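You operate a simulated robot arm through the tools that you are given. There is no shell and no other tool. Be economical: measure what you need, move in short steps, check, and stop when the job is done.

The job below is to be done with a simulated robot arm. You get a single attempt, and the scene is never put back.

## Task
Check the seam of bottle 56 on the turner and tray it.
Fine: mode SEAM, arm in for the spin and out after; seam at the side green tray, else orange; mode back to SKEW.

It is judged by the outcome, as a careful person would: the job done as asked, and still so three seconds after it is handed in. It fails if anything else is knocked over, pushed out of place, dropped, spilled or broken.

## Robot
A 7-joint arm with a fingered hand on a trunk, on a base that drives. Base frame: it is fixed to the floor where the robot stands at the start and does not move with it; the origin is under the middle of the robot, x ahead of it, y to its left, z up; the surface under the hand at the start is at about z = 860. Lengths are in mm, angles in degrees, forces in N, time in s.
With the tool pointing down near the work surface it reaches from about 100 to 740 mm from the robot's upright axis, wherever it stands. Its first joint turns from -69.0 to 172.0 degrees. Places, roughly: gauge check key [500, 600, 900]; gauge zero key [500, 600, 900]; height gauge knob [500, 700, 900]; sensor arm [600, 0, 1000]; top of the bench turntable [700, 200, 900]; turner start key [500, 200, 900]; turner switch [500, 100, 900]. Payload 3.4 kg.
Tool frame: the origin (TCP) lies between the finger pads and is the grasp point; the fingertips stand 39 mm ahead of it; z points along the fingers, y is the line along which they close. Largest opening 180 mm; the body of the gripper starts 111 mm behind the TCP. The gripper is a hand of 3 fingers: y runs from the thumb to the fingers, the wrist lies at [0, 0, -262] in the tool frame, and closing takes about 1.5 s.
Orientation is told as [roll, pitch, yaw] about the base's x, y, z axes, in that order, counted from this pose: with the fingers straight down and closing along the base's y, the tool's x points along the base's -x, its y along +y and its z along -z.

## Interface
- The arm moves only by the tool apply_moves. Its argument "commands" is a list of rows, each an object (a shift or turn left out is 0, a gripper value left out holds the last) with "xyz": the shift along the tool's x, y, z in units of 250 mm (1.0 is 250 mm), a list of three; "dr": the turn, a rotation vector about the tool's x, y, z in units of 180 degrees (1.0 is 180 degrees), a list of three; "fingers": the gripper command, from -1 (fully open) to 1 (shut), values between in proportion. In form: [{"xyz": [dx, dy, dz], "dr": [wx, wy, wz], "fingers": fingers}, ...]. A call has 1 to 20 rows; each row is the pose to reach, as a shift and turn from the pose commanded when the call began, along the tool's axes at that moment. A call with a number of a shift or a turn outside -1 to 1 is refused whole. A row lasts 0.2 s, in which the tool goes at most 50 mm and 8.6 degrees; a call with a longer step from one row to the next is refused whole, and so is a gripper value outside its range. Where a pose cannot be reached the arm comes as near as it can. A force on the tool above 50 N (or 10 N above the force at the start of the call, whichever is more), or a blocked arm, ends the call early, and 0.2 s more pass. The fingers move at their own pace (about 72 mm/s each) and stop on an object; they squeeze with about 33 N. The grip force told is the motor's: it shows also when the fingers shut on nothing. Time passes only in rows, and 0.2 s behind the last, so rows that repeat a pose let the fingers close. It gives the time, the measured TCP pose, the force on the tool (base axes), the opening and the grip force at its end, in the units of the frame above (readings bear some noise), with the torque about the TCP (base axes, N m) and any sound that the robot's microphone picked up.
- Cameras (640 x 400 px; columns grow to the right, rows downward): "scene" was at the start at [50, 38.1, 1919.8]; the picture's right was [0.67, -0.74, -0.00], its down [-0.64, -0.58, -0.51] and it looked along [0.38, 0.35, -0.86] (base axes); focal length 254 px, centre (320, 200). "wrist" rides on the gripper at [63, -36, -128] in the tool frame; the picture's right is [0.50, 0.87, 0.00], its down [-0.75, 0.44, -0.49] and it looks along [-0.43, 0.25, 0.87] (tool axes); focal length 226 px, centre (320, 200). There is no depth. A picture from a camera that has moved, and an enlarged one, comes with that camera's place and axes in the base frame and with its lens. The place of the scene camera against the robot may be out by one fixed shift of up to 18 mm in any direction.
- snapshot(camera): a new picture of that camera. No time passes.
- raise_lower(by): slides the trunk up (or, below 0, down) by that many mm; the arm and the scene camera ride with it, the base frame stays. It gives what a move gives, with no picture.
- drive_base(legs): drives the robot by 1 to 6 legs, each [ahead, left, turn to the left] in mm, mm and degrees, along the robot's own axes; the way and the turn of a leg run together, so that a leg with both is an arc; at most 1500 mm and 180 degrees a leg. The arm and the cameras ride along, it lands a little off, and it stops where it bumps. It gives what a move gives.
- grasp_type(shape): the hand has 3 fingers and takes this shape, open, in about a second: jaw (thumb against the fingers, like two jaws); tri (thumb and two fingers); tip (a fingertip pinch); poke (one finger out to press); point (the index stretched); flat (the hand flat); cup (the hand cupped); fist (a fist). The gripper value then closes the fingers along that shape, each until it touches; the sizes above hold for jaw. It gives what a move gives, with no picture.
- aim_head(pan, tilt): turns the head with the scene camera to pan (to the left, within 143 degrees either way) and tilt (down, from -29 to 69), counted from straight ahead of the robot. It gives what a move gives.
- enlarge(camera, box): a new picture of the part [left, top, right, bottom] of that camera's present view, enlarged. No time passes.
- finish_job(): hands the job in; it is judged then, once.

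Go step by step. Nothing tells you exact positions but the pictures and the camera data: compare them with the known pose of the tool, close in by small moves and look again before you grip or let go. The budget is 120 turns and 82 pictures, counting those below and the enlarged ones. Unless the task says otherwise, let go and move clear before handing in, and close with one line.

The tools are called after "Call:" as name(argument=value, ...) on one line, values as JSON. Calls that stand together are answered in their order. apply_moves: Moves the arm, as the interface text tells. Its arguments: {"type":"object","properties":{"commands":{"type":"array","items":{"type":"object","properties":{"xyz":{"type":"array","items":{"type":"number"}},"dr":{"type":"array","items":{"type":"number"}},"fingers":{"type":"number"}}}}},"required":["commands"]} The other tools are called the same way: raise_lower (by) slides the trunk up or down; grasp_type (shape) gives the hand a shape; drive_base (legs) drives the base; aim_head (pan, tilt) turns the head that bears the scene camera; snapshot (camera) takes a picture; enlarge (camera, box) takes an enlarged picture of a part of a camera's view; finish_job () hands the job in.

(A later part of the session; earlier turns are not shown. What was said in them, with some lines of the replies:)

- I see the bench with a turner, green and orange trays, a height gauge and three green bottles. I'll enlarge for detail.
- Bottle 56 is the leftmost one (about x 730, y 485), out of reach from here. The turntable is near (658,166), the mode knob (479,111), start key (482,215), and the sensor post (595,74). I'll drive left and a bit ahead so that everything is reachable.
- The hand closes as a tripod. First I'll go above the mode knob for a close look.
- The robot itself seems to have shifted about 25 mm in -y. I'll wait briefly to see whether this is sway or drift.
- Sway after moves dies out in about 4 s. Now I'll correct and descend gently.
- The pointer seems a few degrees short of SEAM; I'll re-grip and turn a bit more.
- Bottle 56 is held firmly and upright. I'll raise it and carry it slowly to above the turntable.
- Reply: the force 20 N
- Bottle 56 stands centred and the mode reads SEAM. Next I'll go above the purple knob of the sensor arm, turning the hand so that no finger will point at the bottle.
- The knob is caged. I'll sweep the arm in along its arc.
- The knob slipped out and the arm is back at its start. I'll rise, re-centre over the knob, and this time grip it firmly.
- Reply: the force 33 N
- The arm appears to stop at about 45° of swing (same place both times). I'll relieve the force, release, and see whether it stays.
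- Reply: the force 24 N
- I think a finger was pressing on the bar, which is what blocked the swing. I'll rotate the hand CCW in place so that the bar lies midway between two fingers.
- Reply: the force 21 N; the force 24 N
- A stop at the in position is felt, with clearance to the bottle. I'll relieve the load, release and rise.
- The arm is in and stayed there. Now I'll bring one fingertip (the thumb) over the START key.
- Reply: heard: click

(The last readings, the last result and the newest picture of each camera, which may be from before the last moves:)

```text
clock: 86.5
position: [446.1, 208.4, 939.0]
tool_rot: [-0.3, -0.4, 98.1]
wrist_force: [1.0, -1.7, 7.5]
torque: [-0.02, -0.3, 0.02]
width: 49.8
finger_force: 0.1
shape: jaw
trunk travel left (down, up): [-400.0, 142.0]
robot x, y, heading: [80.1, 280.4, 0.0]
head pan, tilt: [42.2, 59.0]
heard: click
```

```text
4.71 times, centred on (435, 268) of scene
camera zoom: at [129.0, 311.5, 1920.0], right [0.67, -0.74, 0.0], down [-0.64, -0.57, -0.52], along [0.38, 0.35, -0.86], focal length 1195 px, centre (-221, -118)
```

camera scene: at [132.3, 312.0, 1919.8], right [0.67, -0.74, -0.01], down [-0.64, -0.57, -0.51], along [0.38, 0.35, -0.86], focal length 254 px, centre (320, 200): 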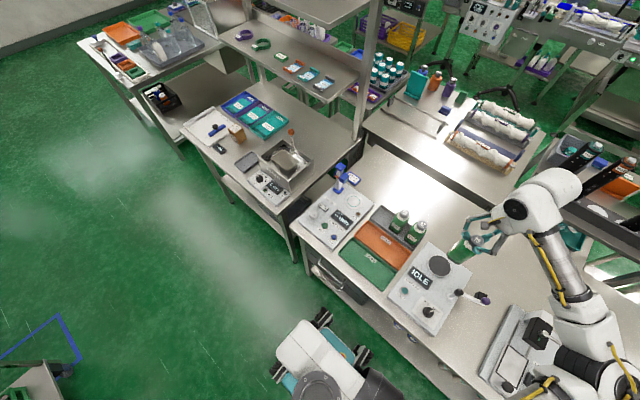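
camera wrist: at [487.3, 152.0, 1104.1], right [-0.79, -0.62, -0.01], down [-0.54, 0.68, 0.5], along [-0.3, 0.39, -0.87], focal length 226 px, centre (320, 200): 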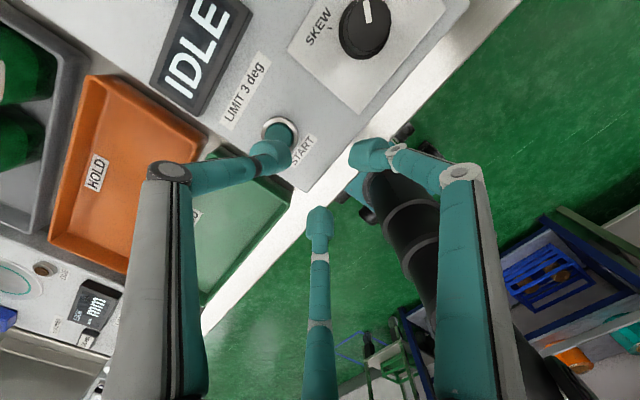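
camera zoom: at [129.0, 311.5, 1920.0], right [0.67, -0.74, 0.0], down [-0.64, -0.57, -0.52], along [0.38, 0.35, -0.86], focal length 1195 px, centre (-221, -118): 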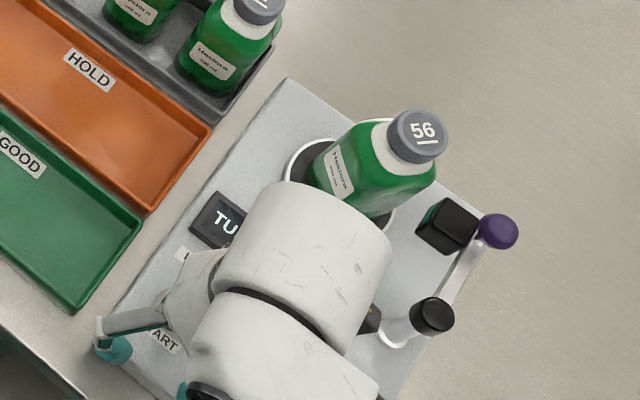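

Click heard, and the display reads "TU…" as the bottle spins. I'll lift off and wait for the result.

Call:
apply_moves(commands=[{"xyz": [0, 0, -0.08]}, {"xyz": [0, 0, -0.2]}, {"xyz": [0, 0, -0.35]}, {"xyz": [0, 0, -0.5]}, {"xyz": [0, 0, -0.65]}, {"xyz": [0, 0, -0.8]}, {"xyz": [0, 0, -0.86]}, {"xyz": [0, 0, -0.86]}, {"xyz": [0, 0, -0.86]}, {"xyz": [0, 0, -0.86]}, {"xyz": [0, 0, -0.86]}, {"xyz": [0, 0, -0.86]}, {"xyz": [0, 0, -0.86]}, {"xyz": [0, 0, -0.86]}, {"xyz": [0, 0, -0.86]}, {"xyz": [0, 0, -0.86]}, {"xyz": [0, 0, -0.86]}, {"xyz": [0, 0, -0.86]}, {"xyz": [0, 0, -0.86]}, {"xyz": [0, 0, -0.86]}])

Call:
snapshot(camera="wrist")

```text
clock: 90.7
position: [446.7, 205.6, 1155.7]
tool_rot: [-0.2, -0.4, 98.2]
wrist_force: [1.0, 0.4, 0.4]
torque: [-0.04, -0.01, -0.01]
width: 49.5
finger_force: 0.0
shape: jaw
trunk travel left (down, up): [-400.0, 142.0]
robot x, y, heading: [80.2, 282.3, -0.1]
head pan, tilt: [42.2, 59.0]
```

```text
13 pictures are left
camera wrist: at [489.6, 148.3, 1282.7], right [-0.79, -0.62, -0.01], down [-0.54, 0.68, 0.5], along [-0.3, 0.39, -0.87], focal length 226 px, centre (320, 200)
```

wrist: 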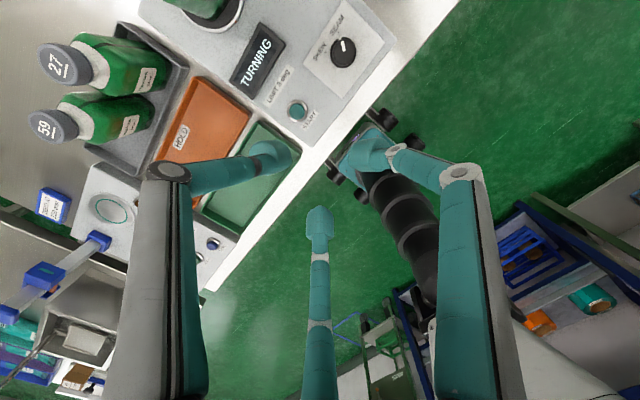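

Call:
apply_moves(commands=[{"xyz": [0.025, -0.031, 0]}, {"xyz": [0.076, -0.094, 0]}, {"xyz": [0.14, -0.172, 0]}, {"xyz": [0.21, -0.258, 0]}, {"xyz": [0.28, -0.344, 0]}, {"xyz": [0.35, -0.43, 0]}, {"xyz": [0.42, -0.516, 0]}, {"xyz": [0.49, -0.602, 0]}, {"xyz": [0.553, -0.68, 0]}, {"xyz": [0.598, -0.735, 0]}, {"xyz": [0.626, -0.77, 0]}, {"xyz": [0.636, -0.782, 0]}, {"xyz": [0.636, -0.782, 0]}, {"xyz": [0.636, -0.782, 0]}, {"xyz": [0.636, -0.782, 0]}, {"xyz": [0.636, -0.782, 0]}, {"xyz": [0.636, -0.782, 0]}, {"xyz": [0.636, -0.782, 0]}, {"xyz": [0.636, -0.782, 0]}, {"xyz": [0.636, -0.782, 0]}])

Call:
enlarge(camera="scene", box=[380, 220, 500, 320])

```text
clock: 94.9
position: [661.7, 75.3, 1152.7]
tool_rot: [-0.1, -0.5, 98.2]
wrist_force: [0.4, 0.5, -0.4]
torque: [0.0, 0.0, 0.0]
width: 49.4
finger_force: 0.0
shape: jaw
trunk travel left (down, up): [-400.0, 142.0]
robot x, y, heading: [83.3, 277.0, 0.0]
head pan, tilt: [42.2, 59.0]
```

```text
4.00 times, centred on (440, 270) of scene
camera zoom: at [131.3, 311.0, 1919.9], right [0.67, -0.74, -0.01], down [-0.64, -0.57, -0.52], along [0.38, 0.35, -0.86], focal length 1015 px, centre (-160, -80)
```

zoom: 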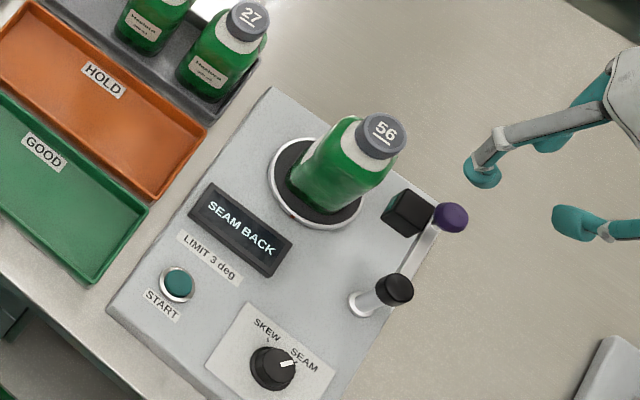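

The result reads SEAM BACK, so the bottle goes to the orange HOLD tray. First I'll grip the knob and swing the arm out.

Call:
apply_moves(commands=[{"xyz": [-0.004, -0.005, 0.05]}, {"xyz": [-0.004, -0.005, 0.13]}, {"xyz": [-0.004, -0.005, 0.23]}, {"xyz": [-0.004, -0.005, 0.32]}, {"xyz": [-0.004, -0.005, 0.4]}, {"xyz": [-0.004, -0.005, 0.46]}, {"xyz": [-0.004, -0.005, 0.5]}, {"xyz": [-0.004, -0.005, 0.511]}, {"xyz": [-0.004, -0.005, 0.511]}, {"xyz": [-0.004, -0.005, 0.511], "fingers": 1}, {"xyz": [-0.004, -0.005, 0.511]}, {"xyz": [-0.004, -0.005, 0.511]}, {"xyz": [-0.004, -0.005, 0.511]}])

```text
clock: 97.7
position: [664.8, 78.6, 1021.6]
tool_rot: [0.0, -0.5, 98.4]
wrist_force: [0.3, 0.5, -12.8]
torque: [0.0, 0.02, 0.01]
width: 18.8
finger_force: 33.4
shape: jaw
trunk travel left (down, up): [-400.0, 142.0]
robot x, y, heading: [79.7, 278.7, 0.0]
head pan, tilt: [42.2, 59.0]
```

Call:
apply_moves(commands=[{"xyz": [0.015, 0.003, 0], "dr": [0, 0, 0.017]}, {"xyz": [0.031, 0.006, 0], "dr": [0, 0, 0.033]}, {"xyz": [0.062, 0.016, 0], "dr": [0, 0, 0.067]}, {"xyz": [0.092, 0.029, 0], "dr": [0, 0, 0.1]}, {"xyz": [0.12, 0.045, 0], "dr": [0, 0, 0.133]}, {"xyz": [0.146, 0.063, 0], "dr": [0, 0, 0.167]}, {"xyz": [0.171, 0.085, 0], "dr": [0, 0, 0.2]}, {"xyz": [0.192, 0.108, 0], "dr": [0, 0, 0.233]}, {"xyz": [0.211, 0.134, 0], "dr": [0, 0, 0.267]}, {"xyz": [0.228, 0.162, 0], "dr": [0, 0, 0.3]}, {"xyz": [0.241, 0.191, 0], "dr": [0, 0, 0.333]}, {"xyz": [0.251, 0.222, 0], "dr": [0, 0, 0.367]}, {"xyz": [0.258, 0.253, 0], "dr": [0, 0, 0.4]}, {"xyz": [0.258, 0.253, 0], "dr": [0, 0, 0.4]}, {"xyz": [0.258, 0.253, 0], "dr": [0, 0, 0.4]}])

Call:
enlarge(camera="scene", box=[380, 220, 520, 330])

```text
clock: 100.9
position: [610.3, 4.8, 1023.0]
tool_rot: [0.4, -0.2, 26.2]
wrist_force: [0.2, -3.3, -25.7]
torque: [-0.12, -0.04, -0.04]
width: 18.7
finger_force: 32.8
shape: jaw
trunk travel left (down, up): [-400.0, 142.0]
robot x, y, heading: [83.8, 279.1, 0.1]
head pan, tilt: [42.2, 59.0]
```

```text
3.64 times, centred on (450, 275) of scene
camera zoom: at [136.1, 305.0, 1919.7], right [0.67, -0.74, -0.01], down [-0.64, -0.57, -0.52], along [0.38, 0.35, -0.86], focal length 923 px, centre (-153, -73)
```

zoom: 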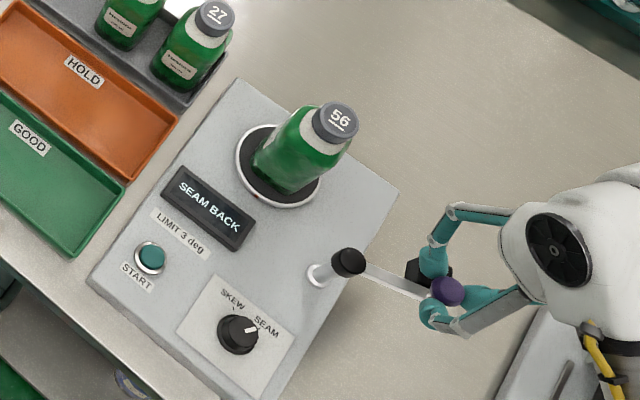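

Call:
apply_moves(commands=[{"fingers": 0.2}, {"fingers": 0.2}, {"fingers": 0.2}, {"fingers": 0.2}, {"xyz": [0, 0, -0.06]}, {"xyz": [0, 0, -0.16]}, {"xyz": [0, 0, -0.3]}, {"xyz": [0, 0, -0.42]}, {"xyz": [-0.01, 0.011, -0.5]}, {"xyz": [-0.04, 0.045, -0.54], "dr": [0, 0, 0.02]}, {"xyz": [-0.09, 0.1, -0.54], "dr": [0, 0, 0.04]}, {"xyz": [-0.145, 0.161, -0.54], "dr": [0, 0, 0.06]}, {"xyz": [-0.2, 0.223, -0.54], "dr": [0, 0, 0.08]}, {"xyz": [-0.255, 0.284, -0.54], "dr": [0, 0, 0.1]}, {"xyz": [-0.31, 0.345, -0.54], "dr": [0, 0, 0.12]}, {"xyz": [-0.36, 0.401, -0.54], "dr": [0, 0, 0.144]}, {"xyz": [-0.405, 0.451, -0.54], "dr": [0, 0, 0.144]}, {"xyz": [-0.435, 0.484, -0.54], "dr": [0, 0, 0.144]}, {"xyz": [-0.449, 0.5, -0.54], "dr": [0, 0, 0.144]}, {"xyz": [-0.452, 0.503, -0.54], "dr": [0, 0, 0.144]}])

Call:
apply_moves(commands=[{"xyz": [0, 0, 0]}, {"xyz": [0, 0, 0]}, {"xyz": [0, 0, 0]}, {"xyz": [0, 0, 0]}, {"xyz": [0, 0, 0]}])

Call:
snapshot(camera="wrist")

```text
clock: 105.1
position: [656.9, 168.4, 1160.1]
tool_rot: [0.4, -0.1, 0.2]
wrist_force: [1.0, 0.0, -0.3]
torque: [-0.03, -0.02, -0.02]
width: 71.3
finger_force: 0.0
shape: jaw
trunk travel left (down, up): [-400.0, 142.0]
robot x, y, heading: [78.0, 280.4, 0.2]
head pan, tilt: [42.2, 59.0]
```

```text
clock: 106.3
position: [657.0, 166.6, 1160.4]
tool_rot: [0.4, -0.1, 0.3]
wrist_force: [0.1, 0.0, 0.2]
torque: [-0.02, -0.01, 0.02]
width: 71.5
finger_force: 0.1
shape: jaw
trunk travel left (down, up): [-400.0, 142.0]
robot x, y, heading: [79.1, 279.5, 0.2]
head pan, tilt: [42.2, 59.0]
```

```text
10 pictures are left
camera wrist: at [592.9, 129.9, 1288.4], right [-0.5, 0.86, 0.01], down [0.75, 0.44, 0.5], along [0.43, 0.25, -0.87], focal length 226 px, centre (320, 200)
```

wrist: 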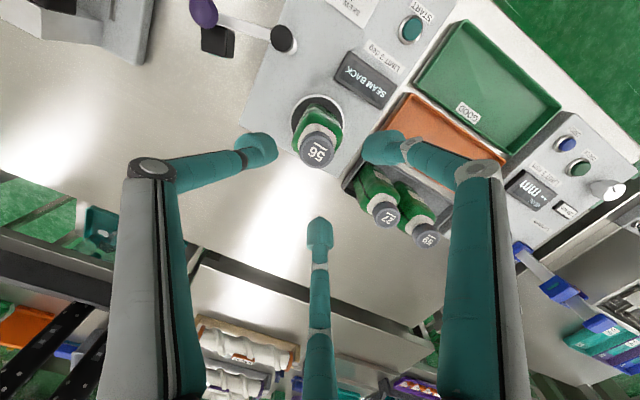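

Arm is out and the bottle is still centred. I'll grip its cap, lift, and check the values.

Call:
apply_moves(commands=[{"xyz": [-0.004, 0, 0.03]}, {"xyz": [-0.004, 0, 0.08]}, {"xyz": [-0.004, 0, 0.15]}, {"xyz": [-0.004, 0, 0.22]}, {"xyz": [-0.004, 0, 0.29]}, {"xyz": [-0.004, 0, 0.34]}, {"xyz": [-0.004, 0, 0.36]}, {"xyz": [-0.004, 0, 0.36]}, {"xyz": [-0.004, 0, 0.36]}, {"xyz": [-0.004, 0, 0.36], "fingers": 1}, {"xyz": [-0.004, 0, 0.36]}, {"xyz": [-0.004, 0, 0.36]}, {"xyz": [-0.004, 0, 0.36]}, {"xyz": [-0.004, 0, 0.36]}])

```text
clock: 109.3
position: [658.6, 167.2, 1069.4]
tool_rot: [0.4, 0.0, 0.3]
wrist_force: [0.2, -0.2, -0.2]
torque: [-0.05, -0.01, 0.03]
width: 30.7
finger_force: 32.9
shape: jaw
trunk travel left (down, up): [-400.0, 142.0]
robot x, y, heading: [82.0, 278.9, -0.1]
head pan, tilt: [42.2, 59.0]
```

Call:
apply_moves(commands=[{"xyz": [0, 0, -0.03]}, {"xyz": [0, 0, -0.08]}, {"xyz": [0, 0, -0.16]}, {"xyz": [0, 0, -0.25]}, {"xyz": [0, 0, -0.34]}, {"xyz": [0, 0, -0.43]}, {"xyz": [0, 0, -0.5]}, {"xyz": [0, 0, -0.52]}, {"xyz": [0.005, 0.02, -0.52]}, {"xyz": [0.018, 0.069, -0.52]}, {"xyz": [0.038, 0.147, -0.52]}, {"xyz": [0.063, 0.245, -0.52]}, {"xyz": [0.09, 0.353, -0.52]}, {"xyz": [0.118, 0.461, -0.52]}, {"xyz": [0.145, 0.568, -0.52]}, {"xyz": [0.173, 0.676, -0.52]}, {"xyz": [0.2, 0.784, -0.52]}, {"xyz": [0.223, 0.872, -0.52]}, {"xyz": [0.24, 0.941, -0.52]}, {"xyz": [0.25, 0.98, -0.52]}])

Call:
apply_moves(commands=[{"xyz": [0, 0, 0]}, {"xyz": [0, 0, 0]}, {"xyz": [0, 0, 0]}, {"xyz": [0, 0, 0]}, {"xyz": [0, 0, 0]}])

Call:
snapshot(camera="wrist")

```text
clock: 113.5
position: [595.6, 412.8, 1201.4]
tool_rot: [0.3, -0.1, 0.3]
wrist_force: [-1.1, 0.0, -3.0]
torque: [-0.01, 0.01, -0.03]
width: 30.5
finger_force: 32.5
shape: jaw
trunk travel left (down, up): [-400.0, 142.0]
robot x, y, heading: [84.4, 281.8, 0.1]
head pan, tilt: [42.2, 59.0]
```

```text
clock: 114.7
position: [593.5, 412.0, 1201.5]
tool_rot: [0.4, -0.1, 0.3]
wrist_force: [0.8, -0.2, -2.8]
torque: [0.03, 0.01, 0.03]
width: 30.5
finger_force: 32.7
shape: jaw
trunk travel left (down, up): [-400.0, 142.0]
robot x, y, heading: [82.6, 282.7, -0.2]
head pan, tilt: [42.2, 59.0]
```

```text
9 pictures are left
camera wrist: at [530.9, 374.3, 1329.1], right [-0.5, 0.86, 0.01], down [0.75, 0.44, 0.5], along [0.43, 0.25, -0.87], focal length 226 px, centre (320, 200)
```

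wrist: 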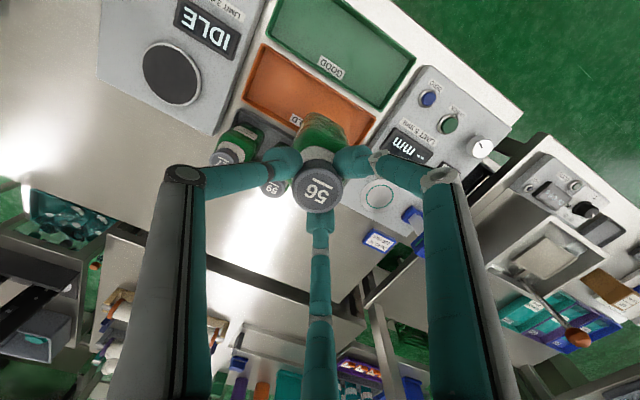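

Call:
apply_moves(commands=[{"xyz": [0.004, 0, 0.03]}, {"xyz": [0.004, 0, 0.09]}, {"xyz": [0.004, 0, 0.17]}, {"xyz": [0.004, 0, 0.26]}, {"xyz": [0.004, 0, 0.35]}, {"xyz": [0.004, 0, 0.43]}, {"xyz": [0.004, 0, 0.51]}, {"xyz": [0.004, 0, 0.57]}, {"xyz": [0.004, 0, 0.61]}, {"xyz": [0.004, 0, 0.63]}, {"xyz": [0.004, 0, 0.63]}, {"xyz": [0.004, 0, 0.63]}])

Call:
enlarge(camera="wrist", box=[190, 30, 450, 220])

```text
clock: 117.3
position: [592.7, 412.4, 1044.9]
tool_rot: [0.3, -0.1, 0.4]
wrist_force: [1.0, 0.1, -2.8]
torque: [-0.01, -0.01, 0.0]
width: 30.4
finger_force: 33.5
shape: jaw
trunk travel left (down, up): [-400.0, 142.0]
robot x, y, heading: [80.6, 276.9, 0.0]
head pan, tilt: [42.2, 59.0]
```

```text
2.11 times, centred on (320, 125) of wrist
camera zoom: at [529.1, 375.1, 1172.3], right [-0.5, 0.86, 0.01], down [0.75, 0.44, 0.5], along [0.43, 0.25, -0.87], focal length 476 px, centre (320, 358)
```

zoom: 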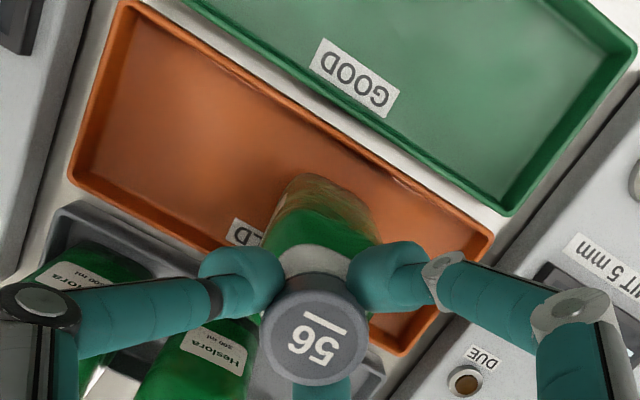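

Call:
apply_moves(commands=[{"xyz": [0, 0, 0.012]}, {"xyz": [0, 0, 0.024]}, {"xyz": [0, 0, 0.036]}, {"xyz": [0, 0, 0.044]}, {"xyz": [0, 0, 0.044]}])

```text
clock: 118.5
position: [592.4, 413.0, 1033.7]
tool_rot: [0.4, -0.2, 0.3]
wrist_force: [0.1, -0.3, -3.9]
torque: [0.0, 0.03, 0.0]
width: 30.6
finger_force: 33.1
shape: jaw
trunk travel left (down, up): [-400.0, 142.0]
robot x, y, heading: [84.3, 277.2, 0.2]
head pan, tilt: [42.2, 59.0]
```

Call:
apply_moves(commands=[{"xyz": [0, 0, 0.006]}, {"xyz": [0, 0, 0.012]}, {"xyz": [0, 0, 0.012]}])

```text
clock: 119.3
position: [592.1, 412.8, 1031.0]
tool_rot: [0.4, -0.3, 0.3]
wrist_force: [-1.1, 0.8, 5.5]
torque: [-0.03, 0.01, -0.06]
width: 30.5
finger_force: 32.8
shape: jaw
trunk travel left (down, up): [-400.0, 142.0]
robot x, y, heading: [80.0, 278.8, -0.3]
head pan, tilt: [42.2, 59.0]
```

Contact with the tray floor. I'll release and rise.

Call:
apply_moves(commands=[{"xyz": [0, 0, -0.002]}, {"fingers": 0.2}, {"fingers": 0.2}, {"fingers": 0.2}, {"fingers": 0.2}, {"fingers": 0.2}, {"xyz": [0, 0, -0.03]}, {"xyz": [0, 0, -0.09]}, {"xyz": [0, 0, -0.18]}, {"xyz": [0, 0, -0.28]}, {"xyz": [0, 0, -0.38]}, {"xyz": [0, 0, -0.48]}, {"xyz": [0, 0, -0.52]}, {"xyz": [0, 0, -0.52]}])

Call:
snapshot(camera="wrist")

```text
clock: 122.3
position: [592.7, 412.4, 1159.6]
tool_rot: [0.4, -0.2, 0.3]
wrist_force: [0.6, -0.5, 0.6]
torque: [-0.02, 0.0, 0.04]
width: 71.5
finger_force: 0.1
shape: jaw
trunk travel left (down, up): [-400.0, 142.0]
robot x, y, heading: [86.0, 280.0, 0.0]
head pan, tilt: [42.2, 59.0]
```

```text
7 pictures are left
camera wrist: at [528.6, 374.2, 1288.4], right [-0.5, 0.86, 0.01], down [0.75, 0.44, 0.5], along [0.43, 0.25, -0.87], focal length 226 px, centre (320, 200)
```

wrist: 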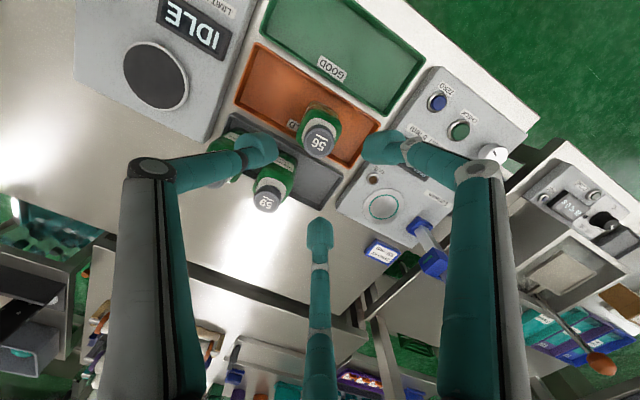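

Bottle 56 stands in the orange tray. Now I'll return to the mode knob.

Call:
apply_moves(commands=[{"xyz": [0.005, -0.015, 0]}, {"xyz": [0.02, -0.06, 0], "dr": [0, 0, 0.02]}, {"xyz": [0.05, -0.13, 0], "dr": [0, 0, 0.05]}, {"xyz": [0.085, -0.22, 0], "dr": [0, 0, 0.08]}, {"xyz": [0.12, -0.315, 0], "dr": [0, 0, 0.11]}, {"xyz": [0.157, -0.41, 0], "dr": [0, 0, 0.14]}, {"xyz": [0.19, -0.5, 0], "dr": [0, 0, 0.17]}, {"xyz": [0.215, -0.565, 0], "dr": [0, 0, 0.194]}, {"xyz": [0.23, -0.603, 0], "dr": [0, 0, 0.194]}])

Call:
apply_moves(commands=[{"xyz": [-0.01, -0.04, 0]}, {"xyz": [-0.03, -0.12, 0]}, {"xyz": [-0.055, -0.22, 0]}, {"xyz": [-0.08, -0.32, 0]}, {"xyz": [-0.105, -0.42, 0]}, {"xyz": [-0.13, -0.515, 0]}, {"xyz": [-0.147, -0.585, 0.02]}, {"xyz": [-0.156, -0.615, 0.08]}, {"xyz": [-0.158, -0.625, 0.18]}, {"xyz": [-0.158, -0.625, 0.3]}, {"xyz": [-0.158, -0.625, 0.42]}, {"xyz": [-0.158, -0.625, 0.54]}, {"xyz": [-0.158, -0.625, 0.64]}, {"xyz": [-0.158, -0.625, 0.7]}, {"xyz": [-0.158, -0.625, 0.7]}, {"xyz": [-0.158, -0.625, 0.7]}, {"xyz": [-0.158, -0.625, 0.7]}, {"xyz": [-0.158, -0.625, 0.7]}, {"xyz": [-0.158, -0.625, 0.7]}, {"xyz": [-0.158, -0.625, 0.7]}])

```text
clock: 124.3
position: [534.0, 260.2, 1161.0]
tool_rot: [0.4, 0.2, -34.7]
wrist_force: [0.3, 0.8, 0.8]
torque: [0.01, -0.02, 0.01]
width: 71.6
finger_force: 0.0
shape: jaw
trunk travel left (down, up): [-400.0, 142.0]
robot x, y, heading: [79.3, 280.3, -0.1]
head pan, tilt: [42.2, 59.0]
```

```text
clock: 128.5
position: [480.6, 110.8, 984.3]
tool_rot: [0.5, 0.2, -34.6]
wrist_force: [0.4, 0.0, 0.4]
torque: [0.0, 0.01, 0.02]
width: 71.5
finger_force: 0.0
shape: jaw
trunk travel left (down, up): [-400.0, 142.0]
robot x, y, heading: [82.7, 280.0, -0.0]
head pan, tilt: [42.2, 59.0]
```

Call:
apply_moves(commands=[{"xyz": [0.009, -0.005, 0.03]}, {"xyz": [0.009, -0.005, 0.08]}, {"xyz": [0.009, -0.005, 0.13]}, {"xyz": [0.009, -0.005, 0.172]}, {"xyz": [0.009, -0.005, 0.172]}, {"xyz": [0.009, -0.005, 0.172]}, {"xyz": [0.009, -0.005, 0.172], "fingers": 1}, {"xyz": [0.009, -0.005, 0.172]}, {"xyz": [0.009, -0.005, 0.172]}, {"xyz": [0.009, -0.005, 0.172]}, {"xyz": [0.009, -0.005, 0.172]}])

Call:
apply_moves(commands=[{"dr": [0, 0, -0.03]}, {"dr": [0, 0, -0.07]}, {"dr": [0, 0, -0.11]}, {"dr": [0, 0, -0.15]}, {"dr": [0, 0, -0.19]}, {"dr": [0, 0, -0.23]}, {"dr": [0, 0, -0.27]}, {"dr": [0, 0, -0.31]}, {"dr": [0, 0, -0.35]}, {"dr": [0, 0, -0.367]}, {"dr": [0, 0, -0.367]}, {"dr": [0, 0, -0.367], "fingers": 0.2}, {"dr": [0, 0, -0.367]}, {"dr": [0, 0, -0.367]}, {"dr": [0, 0, -0.367]}, {"dr": [0, 0, -0.367]}])

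Call:
enlarge(camera="wrist", box=[220, 90, 440, 260])

```text
clock: 130.9
position: [476.4, 112.1, 939.3]
tool_rot: [0.3, 0.2, -34.6]
wrist_force: [-1.1, 1.0, -4.0]
torque: [0.03, 0.05, -0.01]
width: 23.8
finger_force: 33.1
shape: jaw
trunk travel left (down, up): [-400.0, 142.0]
robot x, y, heading: [78.8, 281.5, -0.0]
head pan, tilt: [42.2, 59.0]
```

```text
clock: 134.3
position: [476.5, 110.7, 940.0]
tool_rot: [0.4, -0.4, 31.5]
wrist_force: [-0.2, -0.1, 0.8]
torque: [-0.01, 0.03, 0.03]
width: 71.9
finger_force: 0.0
shape: jaw
trunk travel left (down, up): [-400.0, 142.0]
robot x, y, heading: [80.1, 279.7, 0.0]
head pan, tilt: [42.2, 59.0]
```

```text
2.35 times, centred on (330, 175) of wrist
camera zoom: at [441.9, 46.2, 1067.7], right [-0.88, 0.48, 0.0], down [0.42, 0.76, 0.5], along [0.24, 0.44, -0.87], focal length 532 px, centre (296, 259)
```

zoom: 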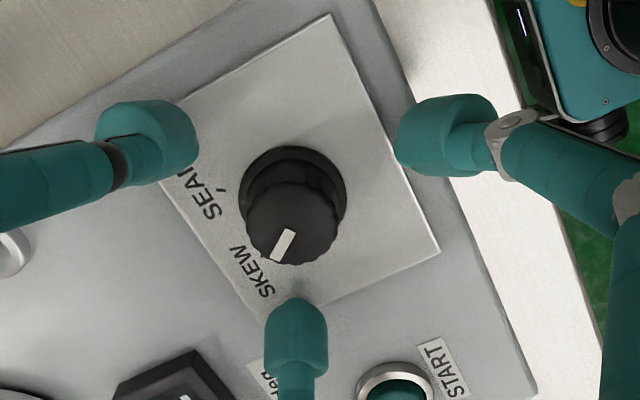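

The pointer is nearly at SKEW. One small nudge to be sure.

Call:
apply_moves(commands=[{"fingers": 1}, {"fingers": 1}, {"fingers": 1}, {"fingers": 1}, {"fingers": 1}, {"fingers": 1}, {"dr": [0, 0, -0.02]}, {"dr": [0, 0, -0.036]}, {"dr": [0, 0, -0.036]}, {"dr": [0, 0, -0.036], "fingers": 0.2}, {"dr": [0, 0, -0.036]}, {"dr": [0, 0, -0.036]}, {"dr": [0, 0, -0.036]}, {"dr": [0, 0, -0.036]}, {"xyz": [0, 0, -0.05], "dr": [0, 0, -0.036]}, {"xyz": [0, 0, -0.15], "dr": [0, 0, -0.036]}, {"xyz": [0, 0, -0.3], "dr": [0, 0, -0.036]}, {"xyz": [0, 0, -0.48], "dr": [0, 0, -0.036]}, {"xyz": [0, 0, -0.66], "dr": [0, 0, -0.036]}, {"xyz": [0, 0, -0.8], "dr": [0, 0, -0.036]}])

Call:
enlarge(camera="wrist", box=[260, 100, 400, 210])

```text
clock: 138.5
position: [476.4, 110.4, 1140.0]
tool_rot: [0.1, -0.3, 37.9]
wrist_force: [-0.8, -0.9, -0.2]
torque: [-0.01, -0.02, -0.02]
width: 71.3
finger_force: 0.0
shape: jaw
trunk travel left (down, up): [-400.0, 142.0]
robot x, y, heading: [83.2, 277.1, 0.1]
head pan, tilt: [42.2, 59.0]
```

```text
3.64 times, centred on (330, 155) of wrist
camera zoom: at [446.5, 42.1, 1267.6], right [-0.93, 0.38, 0.0], down [0.33, 0.8, 0.5], along [0.19, 0.46, -0.87], focal length 822 px, centre (284, 364)
```

zoom: 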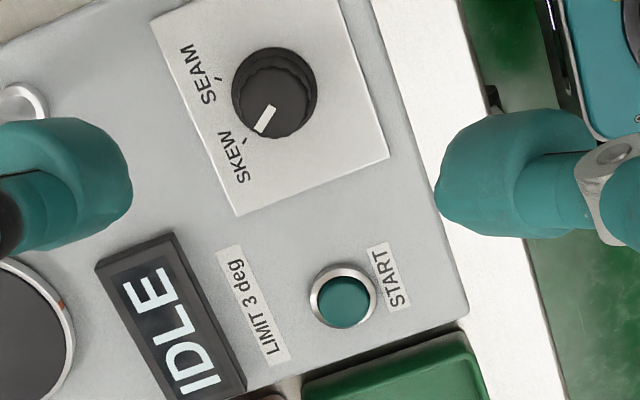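

The knob points at SKEW. One last check of the whole bench.

Call:
enlarge(camera="scene", box=[320, 180, 520, 340])

```text
2.50 times, centred on (420, 260) of scene
camera zoom: at [129.2, 311.3, 1919.9], right [0.67, -0.74, 0.0], down [-0.64, -0.57, -0.52], along [0.38, 0.35, -0.86], focal length 635 px, centre (70, 50)
```

zoom: 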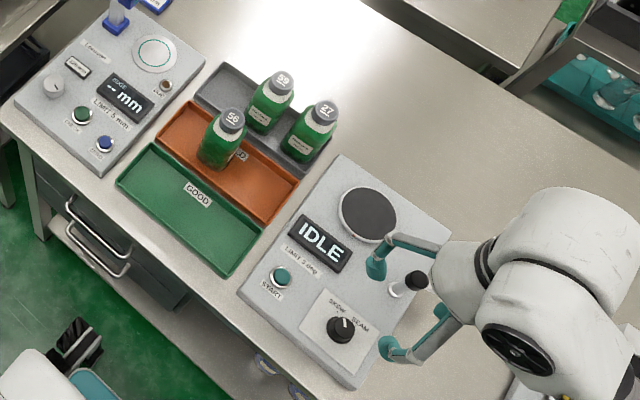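

Bottle 56 stands upright in the orange tray, the sensor arm is out, the mode knob points at SKEW and the display reads IDLE. The hand is clear of everything, so I'm handing in.

Call:
finish_job()

```text
The job is handed in.
```

Bottle 56 read SEAM BACK on the turner, not at the side, so it stands upright in the orange HOLD tray, with the sensor arm out and the mode back at SKEW.
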